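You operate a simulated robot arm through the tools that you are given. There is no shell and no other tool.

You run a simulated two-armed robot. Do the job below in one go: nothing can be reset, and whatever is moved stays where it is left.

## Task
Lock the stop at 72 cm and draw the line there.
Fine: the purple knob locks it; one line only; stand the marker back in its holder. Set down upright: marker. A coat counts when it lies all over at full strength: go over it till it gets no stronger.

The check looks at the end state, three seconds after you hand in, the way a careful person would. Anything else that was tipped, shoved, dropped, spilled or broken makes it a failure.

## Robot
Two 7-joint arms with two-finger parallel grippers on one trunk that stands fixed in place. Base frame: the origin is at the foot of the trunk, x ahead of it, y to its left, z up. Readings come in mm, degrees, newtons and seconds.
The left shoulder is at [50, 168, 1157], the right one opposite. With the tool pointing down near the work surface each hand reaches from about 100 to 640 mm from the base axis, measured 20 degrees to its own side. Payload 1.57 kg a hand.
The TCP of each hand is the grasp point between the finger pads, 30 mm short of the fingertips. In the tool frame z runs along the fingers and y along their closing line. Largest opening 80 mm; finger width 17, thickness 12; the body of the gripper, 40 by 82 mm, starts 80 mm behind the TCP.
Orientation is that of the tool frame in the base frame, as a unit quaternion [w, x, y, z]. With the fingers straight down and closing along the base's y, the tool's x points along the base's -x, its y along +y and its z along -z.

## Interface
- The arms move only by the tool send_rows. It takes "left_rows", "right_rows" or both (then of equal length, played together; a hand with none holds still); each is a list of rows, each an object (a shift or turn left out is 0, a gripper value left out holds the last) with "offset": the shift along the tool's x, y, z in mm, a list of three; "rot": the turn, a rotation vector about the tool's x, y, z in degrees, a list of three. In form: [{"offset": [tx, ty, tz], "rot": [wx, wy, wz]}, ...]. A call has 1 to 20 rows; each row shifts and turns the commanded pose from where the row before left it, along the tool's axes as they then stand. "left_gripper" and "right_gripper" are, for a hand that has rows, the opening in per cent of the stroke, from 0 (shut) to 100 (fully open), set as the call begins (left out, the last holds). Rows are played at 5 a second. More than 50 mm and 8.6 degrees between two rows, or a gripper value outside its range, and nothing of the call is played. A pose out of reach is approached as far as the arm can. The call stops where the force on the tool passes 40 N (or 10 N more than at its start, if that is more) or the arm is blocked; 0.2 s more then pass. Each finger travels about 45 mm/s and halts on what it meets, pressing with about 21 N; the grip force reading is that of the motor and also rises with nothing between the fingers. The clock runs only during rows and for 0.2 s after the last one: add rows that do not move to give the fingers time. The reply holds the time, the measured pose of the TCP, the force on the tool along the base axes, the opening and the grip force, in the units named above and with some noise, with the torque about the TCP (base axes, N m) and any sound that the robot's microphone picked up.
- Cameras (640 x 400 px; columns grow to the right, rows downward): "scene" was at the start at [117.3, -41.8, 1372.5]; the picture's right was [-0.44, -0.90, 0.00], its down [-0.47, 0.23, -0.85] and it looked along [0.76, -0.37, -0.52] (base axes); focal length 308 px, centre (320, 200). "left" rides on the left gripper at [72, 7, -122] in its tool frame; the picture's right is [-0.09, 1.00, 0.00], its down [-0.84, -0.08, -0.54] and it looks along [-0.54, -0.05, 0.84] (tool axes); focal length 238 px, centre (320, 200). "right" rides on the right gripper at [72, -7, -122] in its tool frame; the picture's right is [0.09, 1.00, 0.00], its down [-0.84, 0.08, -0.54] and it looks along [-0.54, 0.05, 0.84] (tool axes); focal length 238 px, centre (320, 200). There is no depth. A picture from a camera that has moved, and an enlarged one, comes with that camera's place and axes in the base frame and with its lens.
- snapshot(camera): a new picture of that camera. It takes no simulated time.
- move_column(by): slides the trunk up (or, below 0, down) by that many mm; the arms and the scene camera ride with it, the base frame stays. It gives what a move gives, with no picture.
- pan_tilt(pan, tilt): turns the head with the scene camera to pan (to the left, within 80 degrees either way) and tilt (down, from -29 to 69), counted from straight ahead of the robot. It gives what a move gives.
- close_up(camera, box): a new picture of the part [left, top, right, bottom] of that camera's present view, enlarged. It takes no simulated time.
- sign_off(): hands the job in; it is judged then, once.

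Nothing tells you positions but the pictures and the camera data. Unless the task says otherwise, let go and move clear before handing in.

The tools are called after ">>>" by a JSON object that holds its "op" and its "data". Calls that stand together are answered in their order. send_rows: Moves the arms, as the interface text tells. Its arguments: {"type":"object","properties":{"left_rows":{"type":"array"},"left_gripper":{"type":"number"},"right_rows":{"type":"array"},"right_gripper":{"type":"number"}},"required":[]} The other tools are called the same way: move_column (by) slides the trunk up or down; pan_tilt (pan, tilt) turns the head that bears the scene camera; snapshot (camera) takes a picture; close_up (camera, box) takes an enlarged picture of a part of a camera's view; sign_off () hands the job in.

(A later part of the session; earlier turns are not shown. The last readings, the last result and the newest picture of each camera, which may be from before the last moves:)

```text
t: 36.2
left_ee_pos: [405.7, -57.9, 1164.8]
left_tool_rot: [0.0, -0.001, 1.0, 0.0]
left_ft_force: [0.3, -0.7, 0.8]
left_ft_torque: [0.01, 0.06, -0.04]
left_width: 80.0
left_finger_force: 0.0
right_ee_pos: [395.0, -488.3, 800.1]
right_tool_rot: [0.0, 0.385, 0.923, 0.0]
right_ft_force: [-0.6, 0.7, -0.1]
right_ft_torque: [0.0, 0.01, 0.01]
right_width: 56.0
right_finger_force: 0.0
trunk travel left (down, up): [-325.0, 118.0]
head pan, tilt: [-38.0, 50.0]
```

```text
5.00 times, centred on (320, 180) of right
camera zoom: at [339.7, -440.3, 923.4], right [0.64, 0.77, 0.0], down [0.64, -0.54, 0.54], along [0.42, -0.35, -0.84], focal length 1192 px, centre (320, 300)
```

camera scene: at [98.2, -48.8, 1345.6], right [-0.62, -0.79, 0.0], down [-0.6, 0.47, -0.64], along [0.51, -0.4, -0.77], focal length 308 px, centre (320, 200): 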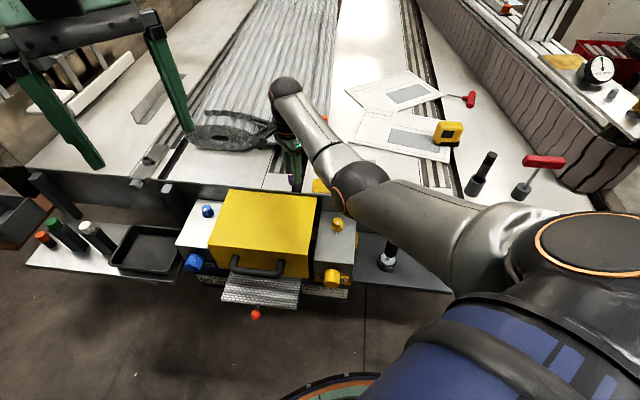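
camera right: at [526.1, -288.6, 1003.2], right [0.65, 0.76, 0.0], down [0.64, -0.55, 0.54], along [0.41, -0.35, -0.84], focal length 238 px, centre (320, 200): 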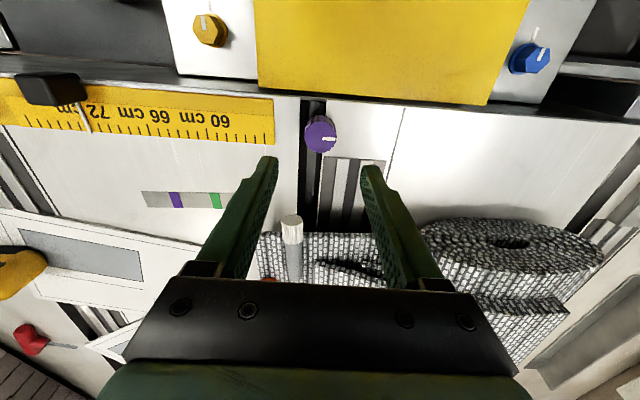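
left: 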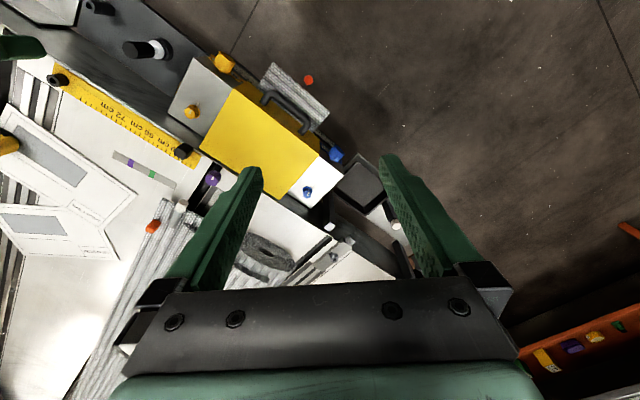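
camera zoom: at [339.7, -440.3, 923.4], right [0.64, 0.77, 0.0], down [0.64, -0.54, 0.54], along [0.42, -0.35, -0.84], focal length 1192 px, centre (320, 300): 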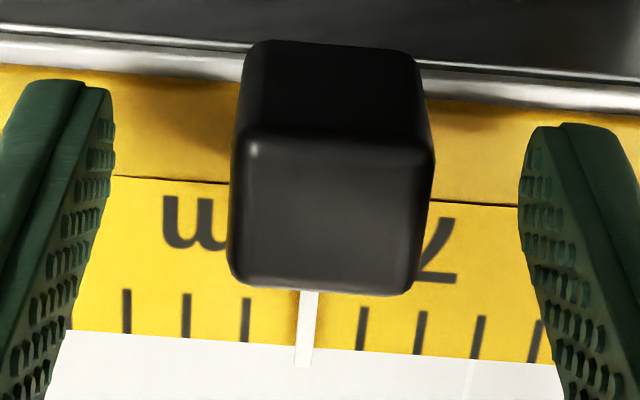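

>>> {"op": "send_rows", "data": {"right_rows": [{"offset": [0, 0, 0]}, {"offset": [0, 0, 0]}, {"offset": [0, 0, 0]}, {"offset": [0, 0, 0]}], "right_gripper": 0}}

>>> {"op": "send_rows", "data": {"right_rows": [{"offset": [0, -0.8, 0]}, {"offset": [0, -0.8, 0]}, {"offset": [0, 0, 0]}]}}

>>> {"op": "close_up", "data": {"camera": "right", "box": [256, 140, 384, 220]}}

```text
t: 37.2
left_ee_pos: [407.5, -58.8, 1164.1]
left_tool_rot: [0.0, -0.001, 1.0, 0.0]
left_ft_force: [1.0, 0.2, -1.1]
left_ft_torque: [0.04, 0.02, 0.0]
left_width: 79.8
left_finger_force: 0.0
right_ee_pos: [395.8, -487.5, 799.4]
right_tool_rot: [0.001, 0.383, 0.924, 0.001]
right_ft_force: [4.9, 4.5, -1.6]
right_ft_torque: [-0.04, -0.21, 0.07]
right_width: 25.5
right_finger_force: 33.4
trunk travel left (down, up): [-325.0, 118.0]
head pan, tilt: [-38.0, 50.0]
```

```text
t: 38.0
left_ee_pos: [409.2, -58.7, 1164.8]
left_tool_rot: [-0.001, -0.002, 1.0, 0.0]
left_ft_force: [-0.2, 0.4, -0.3]
left_ft_torque: [-0.03, -0.01, -0.01]
left_width: 79.9
left_finger_force: 0.1
right_ee_pos: [394.6, -487.1, 801.7]
right_tool_rot: [0.0, 0.383, 0.924, 0.001]
right_ft_force: [13.0, 10.0, -6.6]
right_ft_torque: [0.01, -0.56, 0.07]
right_width: 25.2
right_finger_force: 36.5
trunk travel left (down, up): [-325.0, 118.0]
head pan, tilt: [-38.0, 50.0]
```

```text
5.00 times, centred on (320, 180) of right
camera zoom: at [339.7, -440.3, 923.6], right [0.64, 0.77, 0.0], down [0.64, -0.54, 0.54], along [0.42, -0.35, -0.84], focal length 1192 px, centre (320, 300)
```

zoom: 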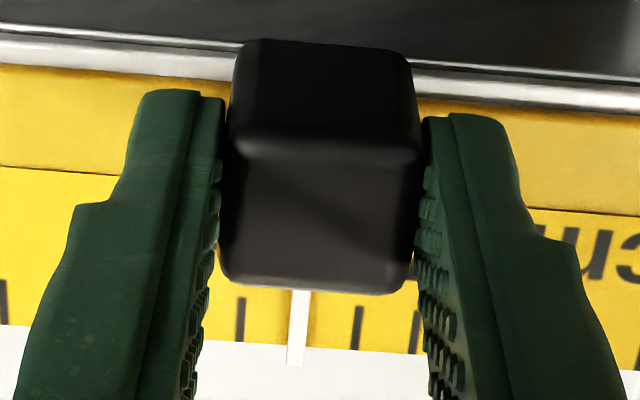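

Pushing with 16 N did not move it, so the stop is locked at 72. I undo the push, open the fingers and rise.

>>> {"op": "send_rows", "data": {"right_rows": [{"offset": [0, 0.8, 0]}, {"offset": [0, 0.8, 0]}, {"offset": [0, 0.6, 0]}]}}

>>> {"op": "send_rows", "data": {"right_rows": [{"offset": [0, 0, 0]}, {"offset": [0, 0, 0]}, {"offset": [0, 0, 0]}, {"offset": [0, 0, -20]}, {"offset": [0, 0, -40]}, {"offset": [0, 0, -45]}, {"offset": [0, 0, -45]}], "right_gripper": 60}}

>>> {"op": "close_up", "data": {"camera": "right", "box": [256, 120, 384, 200]}}

>>> {"op": "close_up", "data": {"camera": "right", "box": [290, 125, 354, 165]}}

```text
t: 38.8
left_ee_pos: [408.5, -57.5, 1165.9]
left_tool_rot: [0.0, -0.001, 1.0, 0.0]
left_ft_force: [-0.4, -0.1, -0.9]
left_ft_torque: [0.0, 0.0, -0.02]
left_width: 80.1
left_finger_force: 0.3
right_ee_pos: [395.0, -487.8, 800.1]
right_tool_rot: [-0.001, 0.385, 0.923, -0.001]
right_ft_force: [-1.0, 7.2, -5.2]
right_ft_torque: [-0.2, -0.6, 0.12]
right_width: 25.4
right_finger_force: 36.7
trunk travel left (down, up): [-325.0, 118.0]
head pan, tilt: [-38.0, 50.0]
```

```text
t: 40.4
left_ee_pos: [406.4, -58.2, 1165.2]
left_tool_rot: [0.0, -0.002, 1.0, -0.001]
left_ft_force: [-0.2, 0.1, -0.1]
left_ft_torque: [0.0, 0.01, 0.0]
left_width: 80.1
left_finger_force: 0.0
right_ee_pos: [394.9, -488.9, 954.7]
right_tool_rot: [0.0, 0.384, 0.923, 0.0]
right_ft_force: [0.0, -0.3, 0.3]
right_ft_torque: [0.0, 0.01, 0.0]
right_width: 47.7
right_finger_force: 0.0
trunk travel left (down, up): [-325.0, 118.0]
head pan, tilt: [-38.0, 50.0]
```

```text
5.00 times, centred on (320, 160) of right
camera zoom: at [338.6, -440.9, 1076.9], right [0.64, 0.77, 0.0], down [0.64, -0.54, 0.54], along [0.42, -0.35, -0.84], focal length 1192 px, centre (320, 400)
```

zoom: 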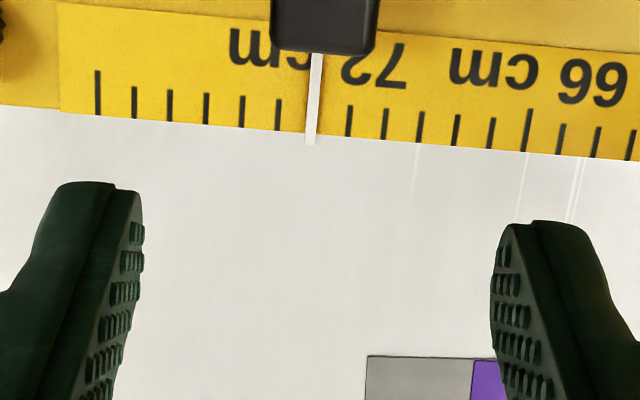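

```text
10.00 times, centred on (322, 145) of right
camera zoom: at [338.6, -440.9, 1076.9], right [0.64, 0.77, 0.0], down [0.64, -0.54, 0.54], along [0.42, -0.35, -0.84], focal length 2384 px, centre (300, 750)
```

zoom: 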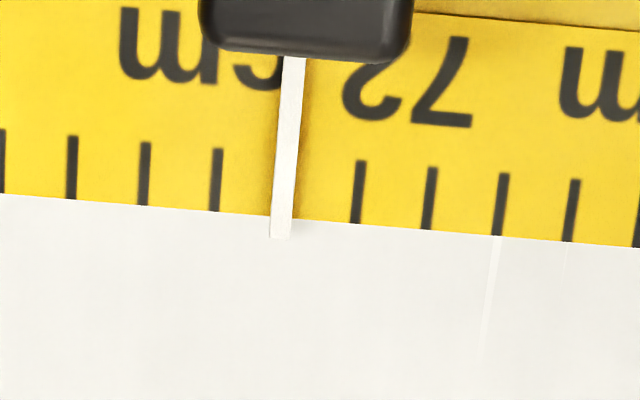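

The stop still reads 72.0. Now I take the right hand over to the marker cup near [273, -676], staying high.

>>> {"op": "send_rows", "data": {"right_rows": [{"offset": [-9.2, -43.7, 0]}, {"offset": [-9.2, -43.7, 0]}, {"offset": [-9.2, -43.7, 0]}, {"offset": [-9.2, -43.7, 0]}, {"offset": [-9.2, -43.7, 0]}, {"offset": [0, 0, 0]}]}}

>>> {"op": "snapshot", "data": {"camera": "right"}}

>>> {"op": "snapshot", "data": {"camera": "scene"}}

```text
t: 41.8
left_ee_pos: [406.5, -57.6, 1165.1]
left_tool_rot: [0.0, -0.001, 1.0, 0.0]
left_ft_force: [-0.3, 0.1, 0.0]
left_ft_torque: [-0.01, -0.02, -0.03]
left_width: 79.9
left_finger_force: 0.1
right_ee_pos: [273.0, -676.0, 951.5]
right_tool_rot: [-0.001, 0.384, 0.923, 0.001]
right_ft_force: [0.4, 0.4, 0.0]
right_ft_torque: [0.0, -0.04, -0.03]
right_width: 48.0
right_finger_force: 0.1
trunk travel left (down, up): [-325.0, 118.0]
head pan, tilt: [-38.0, 50.0]
```

```text
taken
camera right: at [218.4, -627.9, 1075.0], right [0.64, 0.77, 0.0], down [0.64, -0.54, 0.54], along [0.42, -0.35, -0.84], focal length 238 px, centre (320, 200)
```

right: 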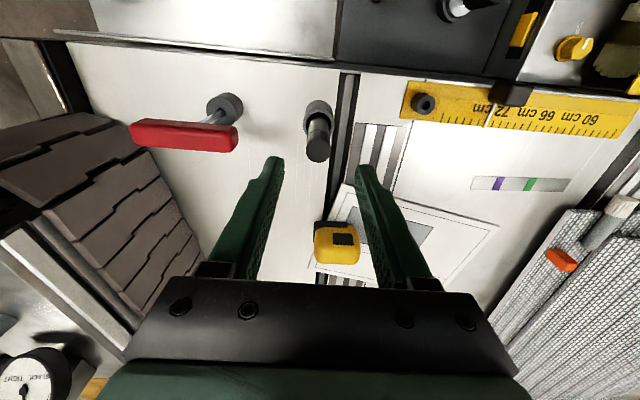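

```text
taken
camera scene: at [97.3, -49.8, 1345.5], right [-0.62, -0.79, 0.0], down [-0.6, 0.47, -0.64], along [0.51, -0.4, -0.77], focal length 308 px, centre (320, 200)
```

scene: 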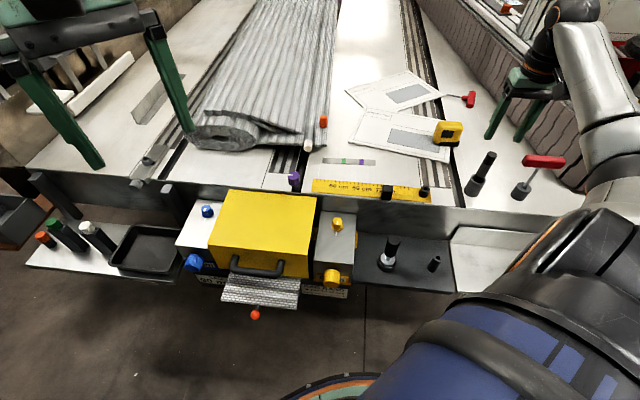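

>>> {"op": "close_up", "data": {"camera": "right", "box": [270, 90, 370, 170]}}

>>> {"op": "close_up", "data": {"camera": "scene", "box": [440, 60, 580, 210]}}

```text
5.00 times, centred on (320, 130) of right
camera zoom: at [218.4, -627.9, 1075.0], right [0.64, 0.77, 0.0], down [0.64, -0.54, 0.54], along [0.42, -0.35, -0.84], focal length 1192 px, centre (320, 550)
```

zoom: 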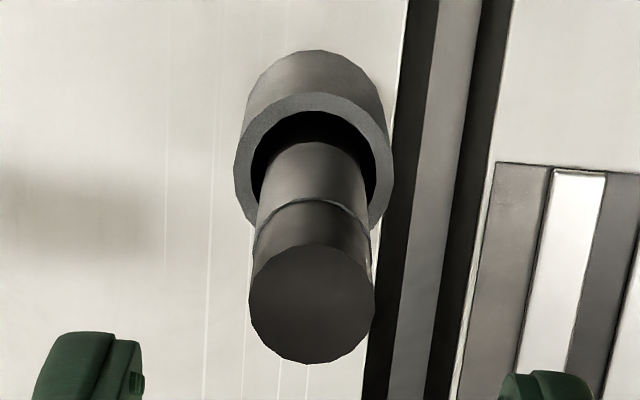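

```text
2.67 times, centred on (510, 135) of scene
camera zoom: at [97.3, -49.8, 1345.5], right [-0.62, -0.79, 0.0], down [-0.6, 0.47, -0.64], along [0.51, -0.4, -0.77], focal length 822 px, centre (-187, 373)
```

zoom: 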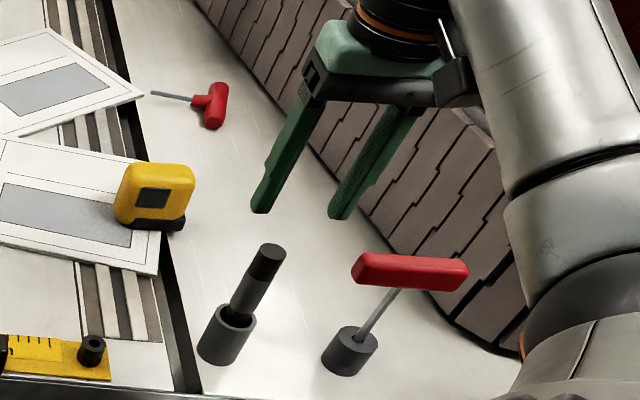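

The marker is about 22 mm thick and stands upright in the cup. I centre on it and go down until the fingers are beside its body just above the cup rim.

>>> {"op": "send_rows", "data": {"right_rows": [{"offset": [-1.0, 0.7, 25]}, {"offset": [0, 0, 25]}, {"offset": [0, 0, 20]}, {"offset": [0, 0, 10]}, {"offset": [0, 0, 0]}]}}

>>> {"op": "snapshot", "data": {"camera": "right"}}

>>> {"op": "close_up", "data": {"camera": "scene", "box": [440, 110, 560, 210]}}

```text
t: 43.0
left_ee_pos: [406.8, -57.7, 1164.7]
left_tool_rot: [0.0, -0.001, 1.0, 0.0]
left_ft_force: [0.6, -0.3, 0.1]
left_ft_torque: [0.01, 0.03, 0.01]
left_width: 80.3
left_finger_force: 0.0
right_ee_pos: [274.3, -673.7, 871.8]
right_tool_rot: [0.0, 0.384, 0.923, 0.0]
right_ft_force: [-0.5, -0.8, -0.6]
right_ft_torque: [-0.02, 0.0, -0.02]
right_width: 48.2
right_finger_force: 0.1
trunk travel left (down, up): [-325.0, 118.0]
head pan, tilt: [-38.0, 50.0]
```

```text
taken
camera right: at [218.7, -626.7, 995.2], right [0.64, 0.77, 0.0], down [0.64, -0.54, 0.54], along [0.42, -0.35, -0.84], focal length 238 px, centre (320, 200)
```

right: 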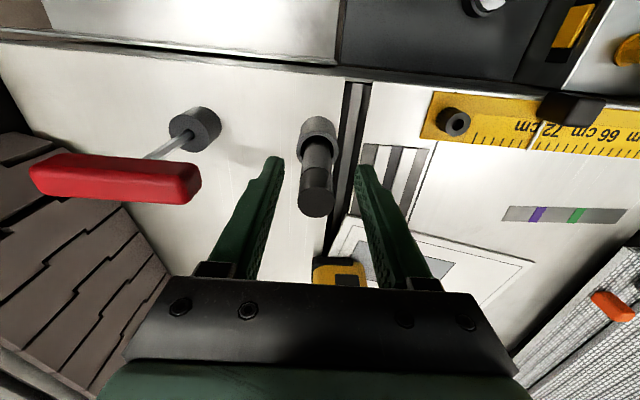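

```text
4.00 times, centred on (500, 160) of scene
camera zoom: at [97.4, -49.8, 1345.5], right [-0.62, -0.79, 0.0], down [-0.6, 0.47, -0.64], along [0.51, -0.4, -0.77], focal length 1232 px, centre (-400, 360)
```

zoom: 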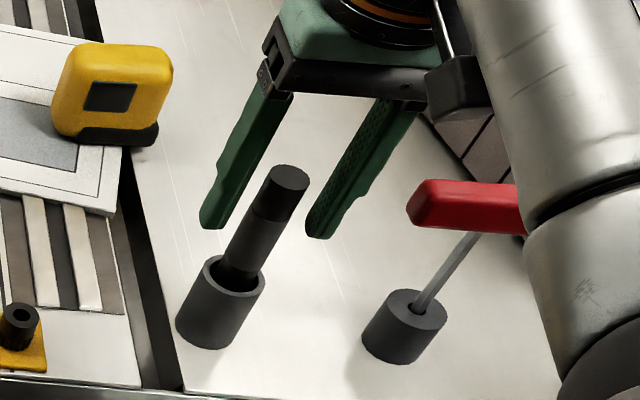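

>>> {"op": "send_rows", "data": {"right_rows": [{"offset": [0, -1.5, 10]}, {"offset": [0, 0, 10]}, {"offset": [0, 0, 6]}, {"offset": [0, 0, 0]}]}}

>>> {"op": "close_up", "data": {"camera": "scene", "box": [450, 130, 550, 210]}}

>>> {"op": "close_up", "data": {"camera": "right", "box": [256, 110, 384, 230]}}

```text
t: 44.0
left_ee_pos: [407.0, -56.5, 1165.9]
left_tool_rot: [0.0, -0.001, 1.0, 0.0]
left_ft_force: [0.9, -0.3, -0.4]
left_ft_torque: [0.0, -0.02, 0.02]
left_width: 79.9
left_finger_force: 0.2
right_ee_pos: [274.3, -676.5, 845.9]
right_tool_rot: [-0.001, 0.384, 0.923, 0.0]
right_ft_force: [-0.6, 0.0, 0.4]
right_ft_torque: [-0.01, 0.05, 0.01]
right_width: 48.2
right_finger_force: 0.1
trunk travel left (down, up): [-325.0, 118.0]
head pan, tilt: [-38.0, 50.0]
```

```text
5.00 times, centred on (500, 170) of scene
camera zoom: at [97.4, -49.8, 1345.5], right [-0.62, -0.79, 0.0], down [-0.6, 0.47, -0.64], along [0.51, -0.4, -0.77], focal length 1540 px, centre (-580, 350)
```

zoom: 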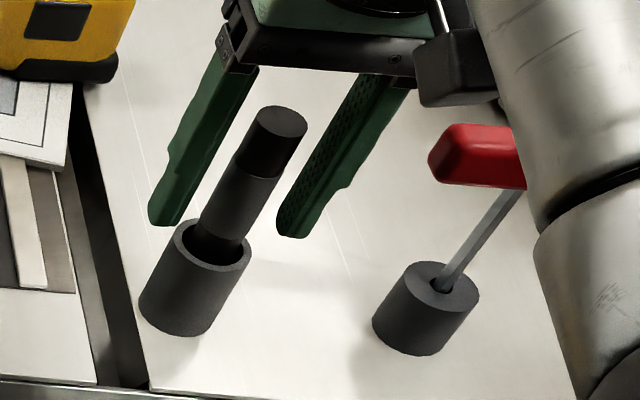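

```text
3.33 times, centred on (320, 170) of right
camera zoom: at [219.2, -627.1, 968.5], right [0.64, 0.77, 0.0], down [0.64, -0.54, 0.54], along [0.42, -0.35, -0.84], focal length 794 px, centre (320, 300)
```

zoom: 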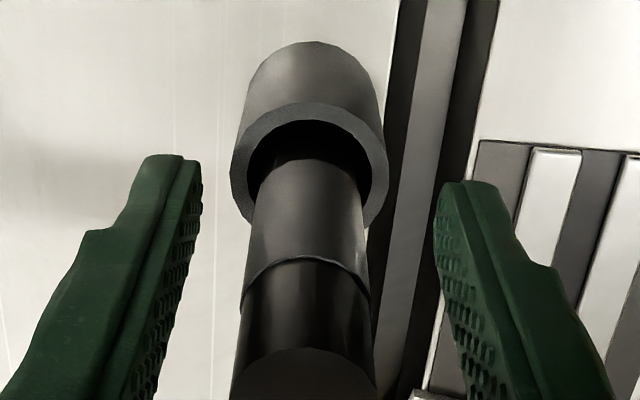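

>>> {"op": "send_rows", "data": {"right_rows": [{"offset": [0, -2, 0]}, {"offset": [0, 0, 0]}]}}

>>> {"op": "send_rows", "data": {"right_rows": [{"offset": [0, 0, 0]}, {"offset": [0, 0, 0]}, {"offset": [0, 0, 0]}, {"offset": [0, 0, 0]}, {"offset": [0, 0, 0]}], "right_gripper": 0}}

>>> {"op": "close_up", "data": {"camera": "right", "box": [256, 110, 384, 230]}}

>>> {"op": "close_up", "data": {"camera": "scene", "box": [450, 130, 550, 210]}}

```text
t: 44.6
left_ee_pos: [406.4, -58.9, 1165.7]
left_tool_rot: [0.001, 0.0, 1.0, 0.0]
left_ft_force: [0.5, -0.1, -0.8]
left_ft_torque: [0.0, -0.01, 0.0]
left_width: 80.0
left_finger_force: 0.0
right_ee_pos: [271.8, -676.7, 845.6]
right_tool_rot: [0.0, 0.385, 0.923, 0.0]
right_ft_force: [0.2, 0.9, 0.4]
right_ft_torque: [-0.03, 0.0, -0.01]
right_width: 48.2
right_finger_force: 0.0
trunk travel left (down, up): [-325.0, 118.0]
head pan, tilt: [-38.0, 50.0]
```

```text
t: 45.8
left_ee_pos: [406.7, -59.6, 1165.1]
left_tool_rot: [0.001, -0.001, 1.0, 0.0]
left_ft_force: [-0.3, 0.6, -0.1]
left_ft_torque: [-0.01, -0.04, -0.03]
left_width: 80.2
left_finger_force: 0.0
right_ee_pos: [272.7, -676.4, 845.6]
right_tool_rot: [0.0, 0.385, 0.923, 0.001]
right_ft_force: [0.0, -0.3, 0.6]
right_ft_torque: [0.02, 0.02, 0.0]
right_width: 21.6
right_finger_force: 21.2
trunk travel left (down, up): [-325.0, 118.0]
head pan, tilt: [-38.0, 50.0]
```

```text
3.33 times, centred on (320, 170) of right
camera zoom: at [217.1, -629.2, 968.5], right [0.64, 0.77, 0.0], down [0.64, -0.54, 0.54], along [0.42, -0.35, -0.84], focal length 794 px, centre (320, 300)
```

zoom: 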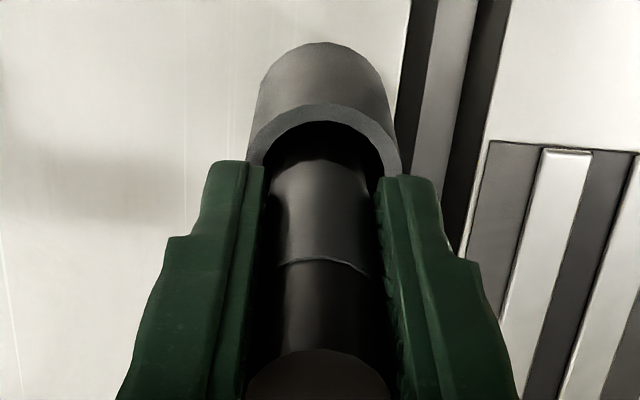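

```text
5.00 times, centred on (500, 170) of scene
camera zoom: at [97.4, -49.8, 1345.6], right [-0.62, -0.79, 0.0], down [-0.6, 0.47, -0.64], along [0.51, -0.4, -0.77], focal length 1540 px, centre (-580, 350)
```

zoom: 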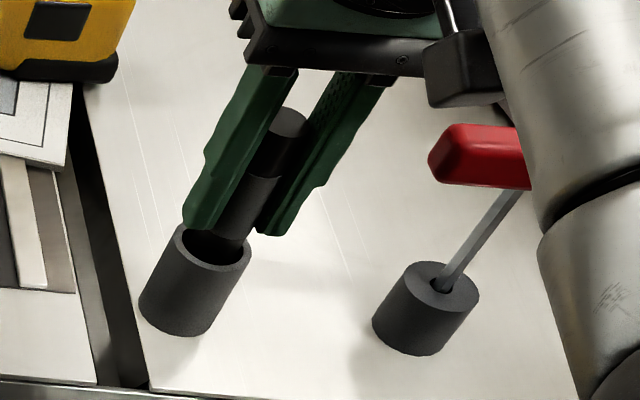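

The marker is gripped (21.6 mm). I lift it straight up out of the cup.

>>> {"op": "send_rows", "data": {"right_rows": [{"offset": [0, 0, -10]}, {"offset": [0, 0, -10]}, {"offset": [0, 0, -15]}, {"offset": [0, 0, -20]}, {"offset": [0, 0, -25]}, {"offset": [0, 0, -30]}, {"offset": [0, 0, 0]}]}}

>>> {"op": "snapshot", "data": {"camera": "right"}}

>>> {"op": "snapshot", "data": {"camera": "scene"}}

>>> {"op": "close_up", "data": {"camera": "scene", "box": [440, 60, 580, 210]}}

```text
t: 47.4
left_ee_pos: [407.0, -57.6, 1165.6]
left_tool_rot: [-0.001, -0.001, 1.0, 0.0]
left_ft_force: [-0.7, -0.3, 0.5]
left_ft_torque: [0.01, 0.0, 0.0]
left_width: 80.2
left_finger_force: 0.1
right_ee_pos: [270.7, -677.9, 956.7]
right_tool_rot: [0.0, 0.384, 0.923, 0.0]
right_ft_force: [0.9, -0.4, 0.3]
right_ft_torque: [-0.01, -0.02, 0.02]
right_width: 21.6
right_finger_force: 21.1
trunk travel left (down, up): [-325.0, 118.0]
head pan, tilt: [-38.0, 50.0]
```

```text
taken
camera right: at [216.4, -630.2, 1079.5], right [0.64, 0.77, 0.0], down [0.64, -0.54, 0.54], along [0.42, -0.35, -0.84], focal length 238 px, centre (320, 200)
```

right: 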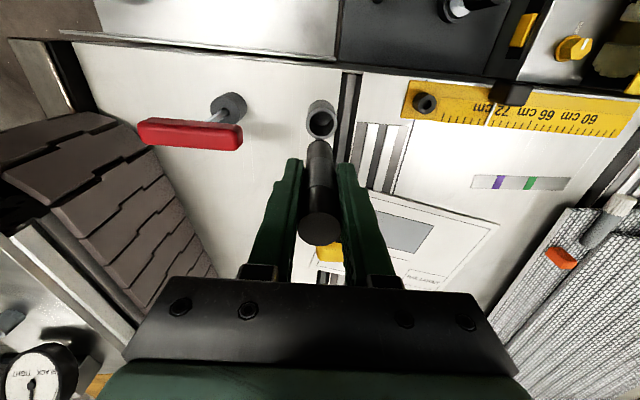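

```text
taken
camera scene: at [97.4, -50.0, 1345.5], right [-0.62, -0.79, 0.0], down [-0.6, 0.47, -0.64], along [0.51, -0.4, -0.77], focal length 308 px, centre (320, 200)
```

scene: 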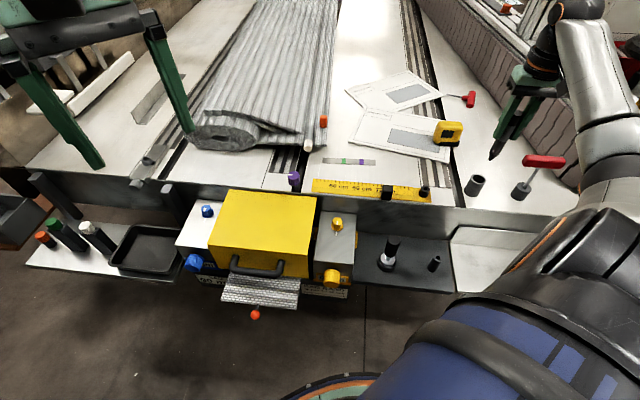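

```text
2.67 times, centred on (510, 135) of scene
camera zoom: at [97.4, -50.0, 1345.5], right [-0.62, -0.79, 0.0], down [-0.6, 0.47, -0.64], along [0.51, -0.4, -0.77], focal length 822 px, centre (-187, 373)
```

zoom: 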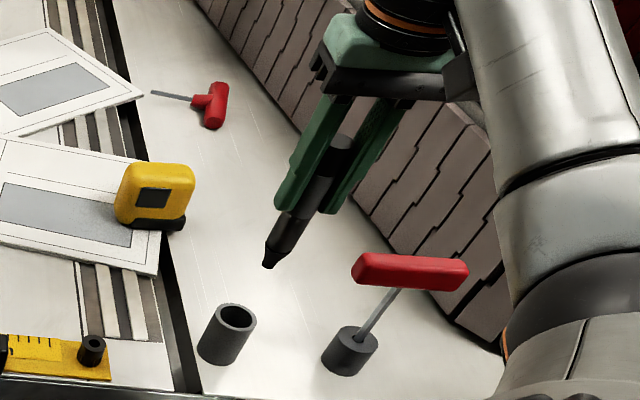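

>>> {"op": "close_up", "data": {"camera": "scene", "box": [480, 100, 540, 170]}}

>>> {"op": "close_up", "data": {"camera": "right", "box": [270, 90, 370, 180]}}

```text
5.71 times, centred on (510, 135) of scene
camera zoom: at [97.4, -50.0, 1345.5], right [-0.62, -0.79, 0.0], down [-0.6, 0.47, -0.64], along [0.51, -0.4, -0.77], focal length 1760 px, centre (-766, 571)
```

zoom: 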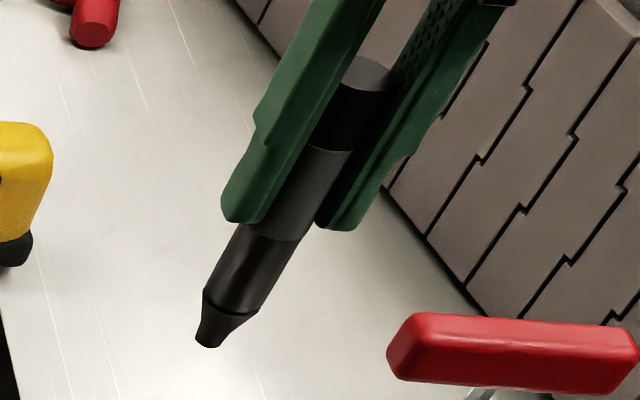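

```text
4.44 times, centred on (320, 135) of right
camera zoom: at [216.4, -630.2, 1079.5], right [0.64, 0.77, 0.0], down [0.64, -0.54, 0.54], along [0.42, -0.35, -0.84], focal length 1059 px, centre (320, 489)
```

zoom: 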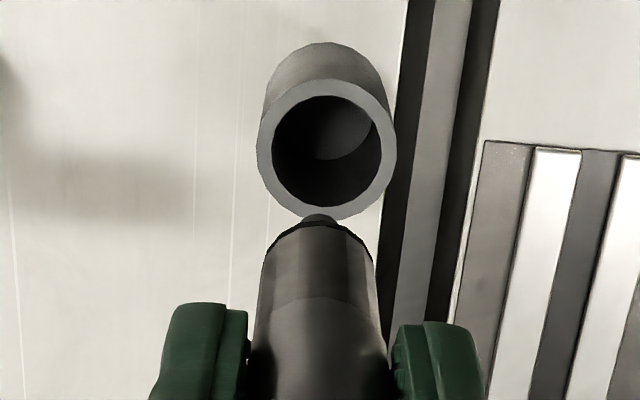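

The marker has a black nib about 83–89 mm below the grip point. I carry it high over to the 72 cm spot beside the pointer and look before going down.

>>> {"op": "send_rows", "data": {"right_rows": [{"offset": [0, 45, 0]}, {"offset": [0, 45, 0]}, {"offset": [0, 45, 0]}, {"offset": [0, 45, 0]}, {"offset": [0, 42, 0]}, {"offset": [0, 0, 0]}]}}

>>> {"op": "snapshot", "data": {"camera": "right"}}

>>> {"op": "snapshot", "data": {"camera": "scene"}}

```text
t: 48.8
left_ee_pos: [406.5, -57.7, 1163.7]
left_tool_rot: [-0.001, -0.001, 1.0, -0.001]
left_ft_force: [-0.3, -0.1, -0.7]
left_ft_torque: [0.01, 0.02, 0.02]
left_width: 79.7
left_finger_force: 0.1
right_ee_pos: [430.7, -518.7, 955.2]
right_tool_rot: [0.001, 0.385, 0.923, 0.0]
right_ft_force: [0.7, -0.8, -0.6]
right_ft_torque: [0.01, -0.01, 0.01]
right_width: 21.5
right_finger_force: 20.7
trunk travel left (down, up): [-325.0, 118.0]
head pan, tilt: [-38.0, 50.0]
```

```text
taken
camera right: at [375.2, -471.4, 1078.3], right [0.64, 0.77, 0.0], down [0.64, -0.54, 0.54], along [0.42, -0.35, -0.84], focal length 238 px, centre (320, 200)
```

right: 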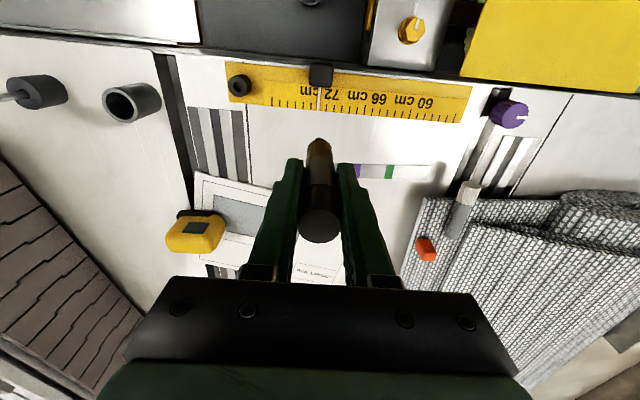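

```text
taken
camera scene: at [97.4, -49.8, 1345.6], right [-0.62, -0.79, 0.0], down [-0.6, 0.47, -0.64], along [0.51, -0.4, -0.77], focal length 308 px, centre (320, 200)
```

scene: 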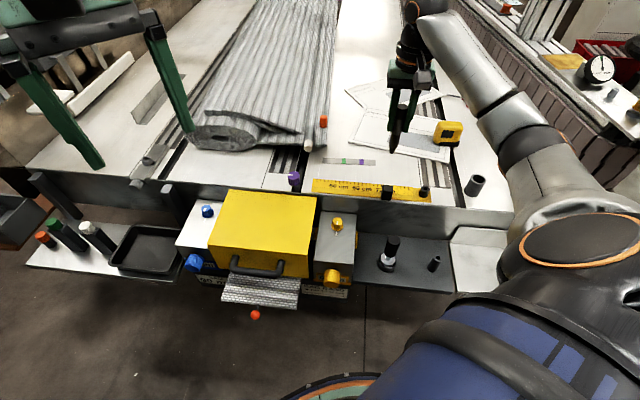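

I test the reach in the air about 20 mm above the surface, along the direction in which the line will run.

>>> {"op": "send_rows", "data": {"right_rows": [{"offset": [-20, -2.5, 0]}, {"offset": [0, 0, 30]}, {"offset": [0, 0, 30]}, {"offset": [0, 0, 25]}, {"offset": [-15, 0, 0]}, {"offset": [-15, 0, 0]}, {"offset": [-15, 0, 0]}, {"offset": [0, 0, 0]}]}}

>>> {"op": "snapshot", "data": {"camera": "right"}}

>>> {"op": "close_up", "data": {"camera": "scene", "box": [330, 80, 470, 210]}}

```text
t: 50.6
left_ee_pos: [408.2, -57.8, 1165.5]
left_tool_rot: [0.0, -0.001, 1.0, 0.0]
left_ft_force: [0.2, 0.5, -0.1]
left_ft_torque: [0.01, 0.02, 0.02]
left_width: 79.7
left_finger_force: 0.0
right_ee_pos: [474.5, -568.4, 870.9]
right_tool_rot: [0.0, 0.384, 0.923, 0.001]
right_ft_force: [-0.1, 0.3, -0.5]
right_ft_torque: [0.01, 0.01, 0.0]
right_width: 21.4
right_finger_force: 21.0
trunk travel left (down, up): [-325.0, 118.0]
head pan, tilt: [-38.0, 50.0]
```

```text
taken
camera right: at [419.1, -521.7, 993.0], right [0.64, 0.77, 0.0], down [0.64, -0.54, 0.54], along [0.42, -0.35, -0.84], focal length 238 px, centre (320, 200)
```

right: 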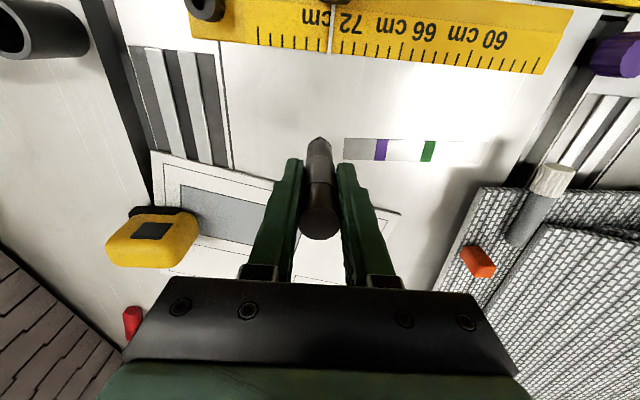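

```text
3.08 times, centred on (400, 145) of scene
camera zoom: at [97.4, -49.9, 1345.5], right [-0.62, -0.79, 0.0], down [-0.6, 0.47, -0.64], along [0.51, -0.4, -0.77], focal length 948 px, centre (74, 369)
```

zoom: 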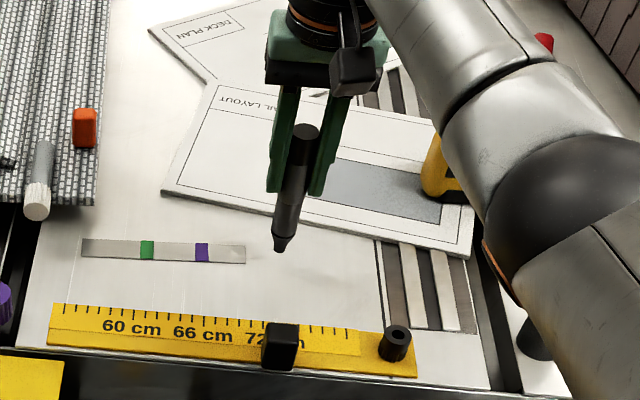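

Reach is fine out to about 73 mm beyond the ruler edge. I move back to the start of the line next to the pointer's end and check the alignment just above the surface.

>>> {"op": "send_rows", "data": {"right_rows": [{"offset": [20, 0, 0]}, {"offset": [20, 0, 0]}, {"offset": [18, 0, 0]}, {"offset": [0, 0, 8]}, {"offset": [0, 0, 0]}]}}

>>> {"op": "snapshot", "data": {"camera": "right"}}

>>> {"op": "close_up", "data": {"camera": "right", "box": [272, 60, 368, 180]}}

>>> {"op": "close_up", "data": {"camera": "scene", "box": [345, 150, 425, 210]}}

```text
t: 51.8
left_ee_pos: [406.8, -57.4, 1162.9]
left_tool_rot: [-0.001, -0.002, 1.0, 0.0]
left_ft_force: [-0.6, -0.2, -1.0]
left_ft_torque: [0.0, 0.0, -0.01]
left_width: 80.1
left_finger_force: 0.1
right_ee_pos: [433.4, -527.9, 864.0]
right_tool_rot: [0.0, 0.384, 0.923, 0.0]
right_ft_force: [-0.2, 0.4, -0.2]
right_ft_torque: [0.0, -0.01, -0.03]
right_width: 21.6
right_finger_force: 21.6
trunk travel left (down, up): [-325.0, 118.0]
head pan, tilt: [-38.0, 50.0]
```

```text
taken
camera right: at [378.2, -480.1, 986.2], right [0.64, 0.77, 0.0], down [0.64, -0.54, 0.54], along [0.42, -0.35, -0.84], focal length 238 px, centre (320, 200)
```

right: 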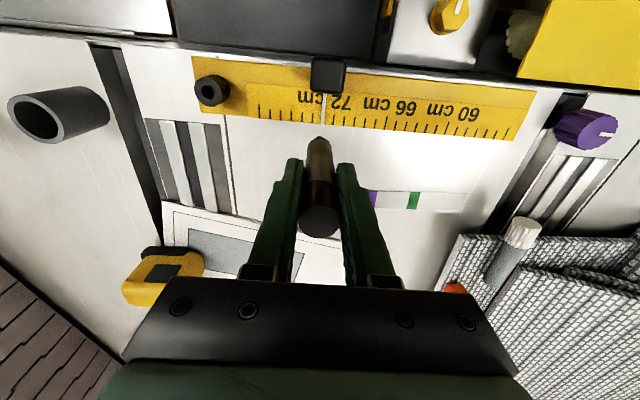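

```text
3.33 times, centred on (320, 120) of right
camera zoom: at [378.2, -480.1, 986.2], right [0.64, 0.77, 0.0], down [0.64, -0.54, 0.54], along [0.42, -0.35, -0.84], focal length 794 px, centre (320, 467)
```

zoom: 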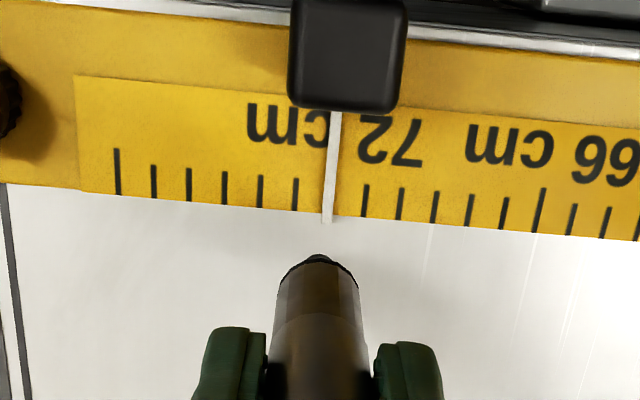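

```text
6.67 times, centred on (385, 180) of scene
camera zoom: at [97.4, -49.8, 1345.6], right [-0.62, -0.79, 0.0], down [-0.6, 0.47, -0.64], along [0.51, -0.4, -0.77], focal length 2054 px, centre (-113, 333)
```

zoom: 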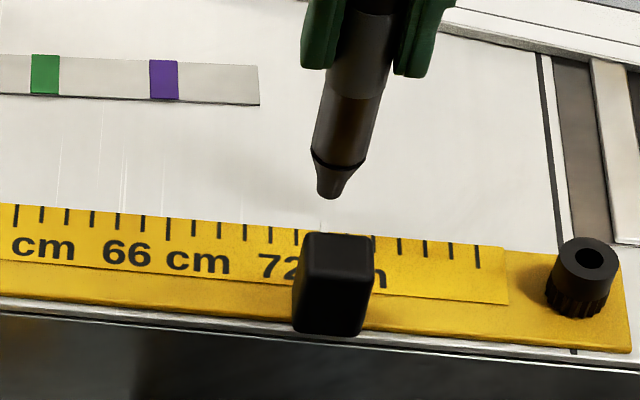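

The nib is about 2 mm to the tool's −y side of the 72 line and 7 mm beyond the pointer's end. I correct that and come down in small steps until contact.

>>> {"op": "send_rows", "data": {"right_rows": [{"offset": [-1.5, 2.0, 0]}, {"offset": [0, 0, 3]}, {"offset": [0, 0, 3]}, {"offset": [0, 0, 2]}, {"offset": [0, 0, 0]}]}}

>>> {"op": "close_up", "data": {"camera": "right", "box": [272, 80, 368, 160]}}

>>> {"op": "close_up", "data": {"camera": "scene", "box": [345, 150, 425, 210]}}

```text
t: 53.0
left_ee_pos: [407.0, -58.7, 1165.0]
left_tool_rot: [0.0, -0.001, 1.0, 0.0]
left_ft_force: [-1.0, -0.4, -0.4]
left_ft_torque: [0.01, 0.03, 0.02]
left_width: 80.0
left_finger_force: 0.0
right_ee_pos: [434.3, -527.5, 854.8]
right_tool_rot: [0.0, 0.385, 0.923, 0.001]
right_ft_force: [0.7, -0.7, -0.4]
right_ft_torque: [0.0, 0.02, -0.02]
right_width: 21.4
right_finger_force: 21.1
trunk travel left (down, up): [-325.0, 118.0]
head pan, tilt: [-38.0, 50.0]
```

```text
5.00 times, centred on (320, 120) of right
camera zoom: at [379.8, -480.0, 978.0], right [0.64, 0.77, 0.0], down [0.64, -0.54, 0.54], along [0.42, -0.35, -0.84], focal length 1192 px, centre (320, 600)
```

zoom: 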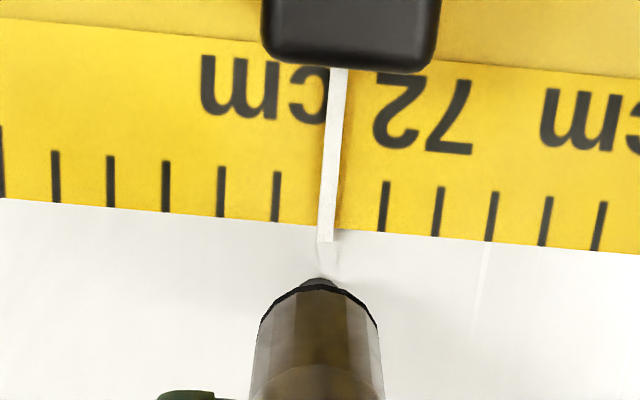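

```text
6.67 times, centred on (385, 180) of scene
camera zoom: at [97.4, -49.9, 1345.5], right [-0.62, -0.79, 0.0], down [-0.6, 0.47, -0.64], along [0.51, -0.4, -0.77], focal length 2054 px, centre (-113, 333)
```

zoom: 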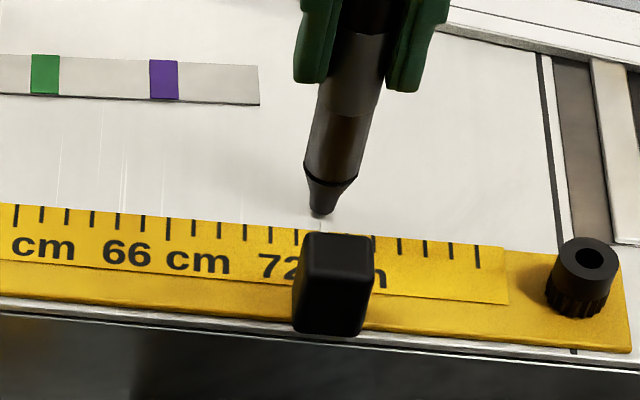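

>>> {"op": "send_rows", "data": {"right_rows": [{"offset": [0, 0, 1]}, {"offset": [0, 0, 1]}, {"offset": [0, 0, 1]}, {"offset": [0, 0, 0]}]}}

>>> {"op": "close_up", "data": {"camera": "scene", "box": [360, 165, 410, 200]}}

```text
t: 54.0
left_ee_pos: [406.8, -58.5, 1165.4]
left_tool_rot: [0.0, -0.001, 1.0, 0.0]
left_ft_force: [-0.3, -0.2, -0.8]
left_ft_torque: [0.02, 0.01, -0.01]
left_width: 80.1
left_finger_force: 0.0
right_ee_pos: [435.6, -527.0, 852.2]
right_tool_rot: [0.001, 0.385, 0.923, 0.0]
right_ft_force: [-0.8, -0.4, 1.4]
right_ft_torque: [-0.09, 0.03, -0.01]
right_width: 21.3
right_finger_force: 20.9
trunk travel left (down, up): [-325.0, 118.0]
head pan, tilt: [-38.0, 50.0]
```

```text
11.43 times, centred on (385, 182) of scene
camera zoom: at [97.2, -49.7, 1345.6], right [-0.62, -0.79, 0.0], down [-0.6, 0.47, -0.64], along [0.51, -0.4, -0.77], focal length 3521 px, centre (-423, 400)
```

zoom: 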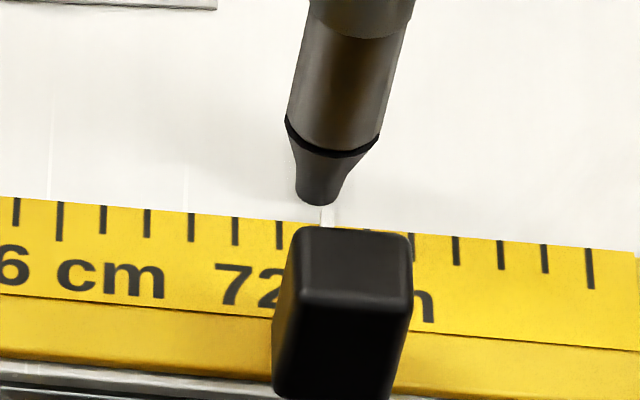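

>>> {"op": "send_rows", "data": {"right_rows": [{"offset": [0, 0, 0.5]}, {"offset": [0, 0, 0.5]}, {"offset": [0, 0, 0]}]}}

>>> {"op": "close_up", "data": {"camera": "scene", "box": [360, 165, 410, 200]}}

```text
t: 54.8
left_ee_pos: [406.9, -57.9, 1165.6]
left_tool_rot: [0.0, -0.001, 1.0, -0.001]
left_ft_force: [0.5, 0.4, -0.1]
left_ft_torque: [0.0, -0.03, 0.01]
left_width: 80.2
left_finger_force: 0.1
right_ee_pos: [435.7, -528.2, 850.9]
right_tool_rot: [0.001, 0.385, 0.923, 0.0]
right_ft_force: [-0.5, 0.2, 2.4]
right_ft_torque: [-0.14, 0.1, -0.02]
right_width: 21.4
right_finger_force: 20.6
trunk travel left (down, up): [-325.0, 118.0]
head pan, tilt: [-38.0, 50.0]
```

```text
11.43 times, centred on (385, 182) of scene
camera zoom: at [97.2, -49.6, 1345.6], right [-0.62, -0.79, 0.0], down [-0.6, 0.47, -0.64], along [0.51, -0.4, -0.77], focal length 3521 px, centre (-423, 400)
```

zoom: 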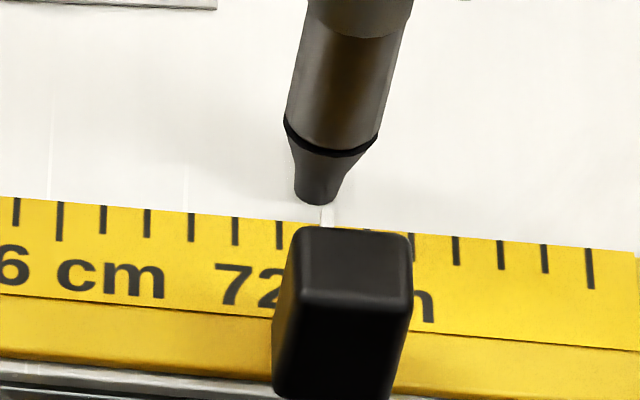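

Contact is made at about 2 N. I draw a first stroke outwards along the 72 line and look at the mark.

>>> {"op": "send_rows", "data": {"right_rows": [{"offset": [-3, 0, 0]}, {"offset": [-3, 0, 0]}, {"offset": [-3, 0, 0]}, {"offset": [-3, 0, 0]}, {"offset": [-3, 0, 0]}]}}

>>> {"op": "close_up", "data": {"camera": "scene", "box": [350, 155, 420, 200]}}

>>> {"op": "close_up", "data": {"camera": "right", "box": [272, 80, 368, 160]}}

```text
t: 56.0
left_ee_pos: [406.9, -58.7, 1165.5]
left_tool_rot: [0.0, -0.001, 1.0, 0.0]
left_ft_force: [0.9, -0.2, -1.0]
left_ft_torque: [0.03, -0.01, 0.02]
left_width: 80.2
left_finger_force: 0.0
right_ee_pos: [447.0, -538.5, 850.5]
right_tool_rot: [-0.001, 0.384, 0.924, 0.0]
right_ft_force: [-0.3, 0.5, 1.4]
right_ft_torque: [-0.03, 0.03, -0.01]
right_width: 21.7
right_finger_force: 20.5
trunk travel left (down, up): [-325.0, 118.0]
head pan, tilt: [-38.0, 50.0]
```

```text
8.89 times, centred on (385, 178) of scene
camera zoom: at [97.3, -49.8, 1345.5], right [-0.62, -0.79, 0.0], down [-0.6, 0.47, -0.64], along [0.51, -0.4, -0.77], focal length 2738 px, centre (-258, 400)
```

zoom: 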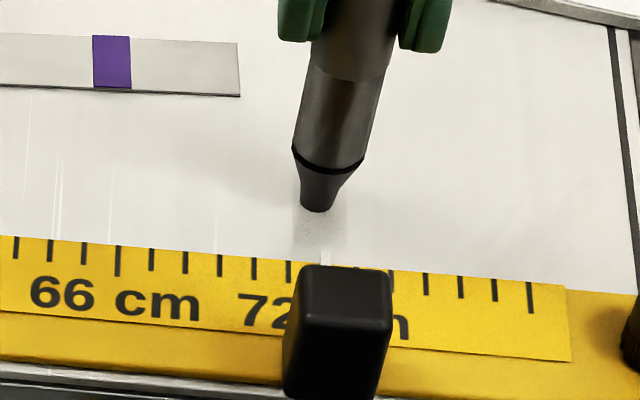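

```text
5.00 times, centred on (320, 120) of right
camera zoom: at [391.5, -490.1, 973.4], right [0.64, 0.77, 0.0], down [0.64, -0.54, 0.54], along [0.42, -0.35, -0.84], focal length 1192 px, centre (320, 600)
```

zoom: 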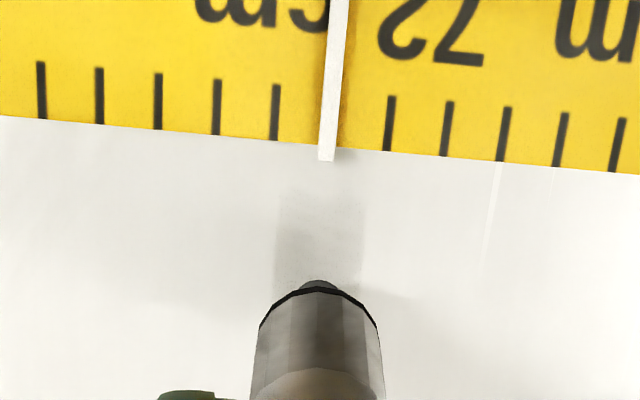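

A faint band about 15 mm wide appears, centred on the 72 line; it needs several passes. I press slightly more and continue the stroke outwards.

>>> {"op": "send_rows", "data": {"right_rows": [{"offset": [0, 0, 0.7]}, {"offset": [-3, 0, 0]}, {"offset": [-3, 0, 0]}, {"offset": [-3, 0, 0]}, {"offset": [-3, 0, 0]}, {"offset": [-3, 0, 0]}, {"offset": [-3, 0, 0]}, {"offset": [-3, 0, 0]}, {"offset": [-3, 0, 0]}, {"offset": [-3, 0, 0]}, {"offset": [-3, 0, 0]}, {"offset": [-3, 0, 0]}, {"offset": [-3, 0, 0]}, {"offset": [-3, 0, 0]}, {"offset": [-3, 0, 0]}, {"offset": [-3, 0, 0]}]}}

>>> {"op": "close_up", "data": {"camera": "scene", "box": [340, 140, 430, 200]}}

>>> {"op": "close_up", "data": {"camera": "right", "box": [256, 40, 384, 160]}}

```text
t: 59.4
left_ee_pos: [406.1, -58.1, 1165.4]
left_tool_rot: [0.0, -0.001, 1.0, 0.0]
left_ft_force: [0.6, 0.0, 0.4]
left_ft_torque: [-0.02, 0.0, 0.03]
left_width: 80.0
left_finger_force: 0.0
right_ee_pos: [478.5, -569.2, 850.6]
right_tool_rot: [0.0, 0.383, 0.924, 0.0]
right_ft_force: [-1.1, 0.0, 1.0]
right_ft_torque: [0.07, 0.02, 0.0]
right_width: 20.6
right_finger_force: 21.5
trunk travel left (down, up): [-325.0, 118.0]
head pan, tilt: [-38.0, 50.0]
```

```text
6.67 times, centred on (385, 170) of scene
camera zoom: at [97.3, -49.7, 1345.6], right [-0.62, -0.79, 0.0], down [-0.6, 0.47, -0.64], along [0.51, -0.4, -0.77], focal length 2054 px, centre (-113, 400)
```

zoom: 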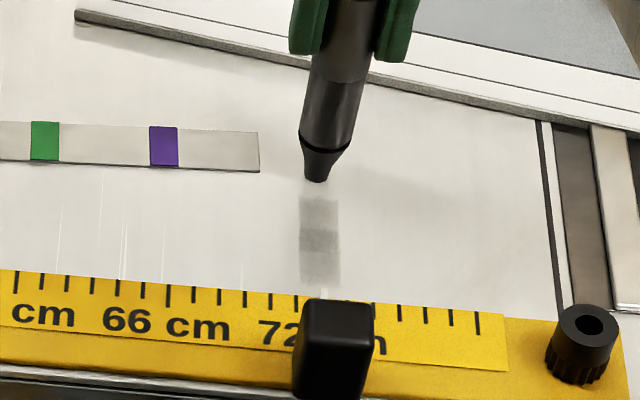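

```text
3.33 times, centred on (320, 100) of right
camera zoom: at [423.0, -521.6, 972.6], right [0.64, 0.77, 0.0], down [0.64, -0.54, 0.54], along [0.42, -0.35, -0.84], focal length 794 px, centre (320, 533)
```

zoom: 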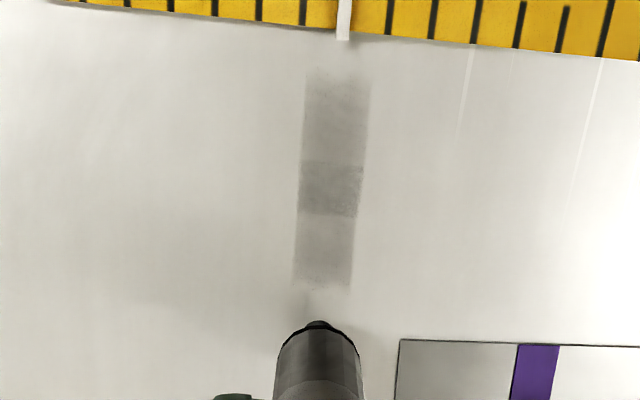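

The mark is building up but contact faded in the outer part. I press down in small steps here until the force shows contact again.

>>> {"op": "send_rows", "data": {"right_rows": [{"offset": [0, 0, 0.5]}, {"offset": [0, 0, 0.5]}, {"offset": [0, 0, 0]}]}}

>>> {"op": "close_up", "data": {"camera": "right", "box": [270, 100, 370, 250]}}

>>> {"op": "close_up", "data": {"camera": "scene", "box": [360, 120, 420, 190]}}

```text
t: 60.2
left_ee_pos: [406.8, -57.6, 1165.7]
left_tool_rot: [0.001, -0.001, 1.0, -0.001]
left_ft_force: [-0.3, -0.7, -0.4]
left_ft_torque: [0.02, 0.0, 0.02]
left_width: 79.9
left_finger_force: 0.1
right_ee_pos: [477.3, -568.8, 848.9]
right_tool_rot: [0.002, 0.385, 0.923, -0.001]
right_ft_force: [0.3, 0.5, 3.9]
right_ft_torque: [0.03, 0.0, -0.04]
right_width: 21.0
right_finger_force: 21.6
trunk travel left (down, up): [-325.0, 118.0]
head pan, tilt: [-38.0, 50.0]
```

```text
2.67 times, centred on (320, 175) of right
camera zoom: at [422.6, -521.9, 972.4], right [0.64, 0.77, 0.0], down [0.64, -0.54, 0.54], along [0.42, -0.35, -0.84], focal length 636 px, centre (320, 267)
```

zoom: 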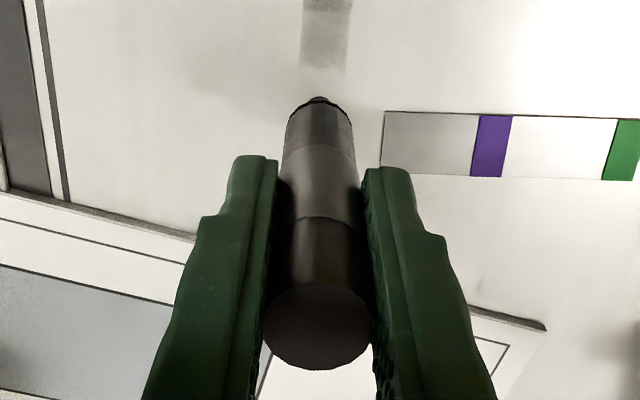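

```text
5.71 times, centred on (390, 155) of scene
camera zoom: at [97.1, -49.5, 1345.6], right [-0.62, -0.79, 0.0], down [-0.6, 0.47, -0.64], along [0.51, -0.4, -0.77], focal length 1760 px, centre (-80, 457)
```

zoom: 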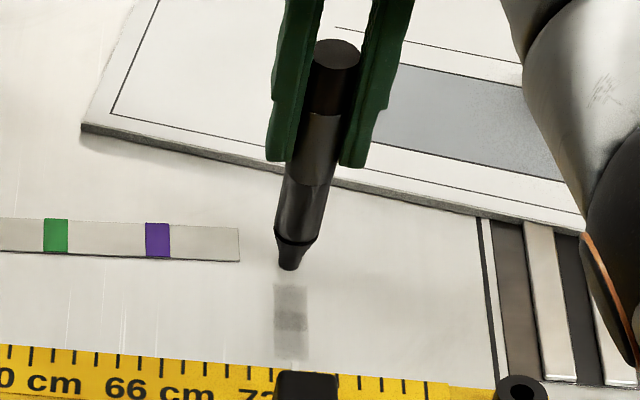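

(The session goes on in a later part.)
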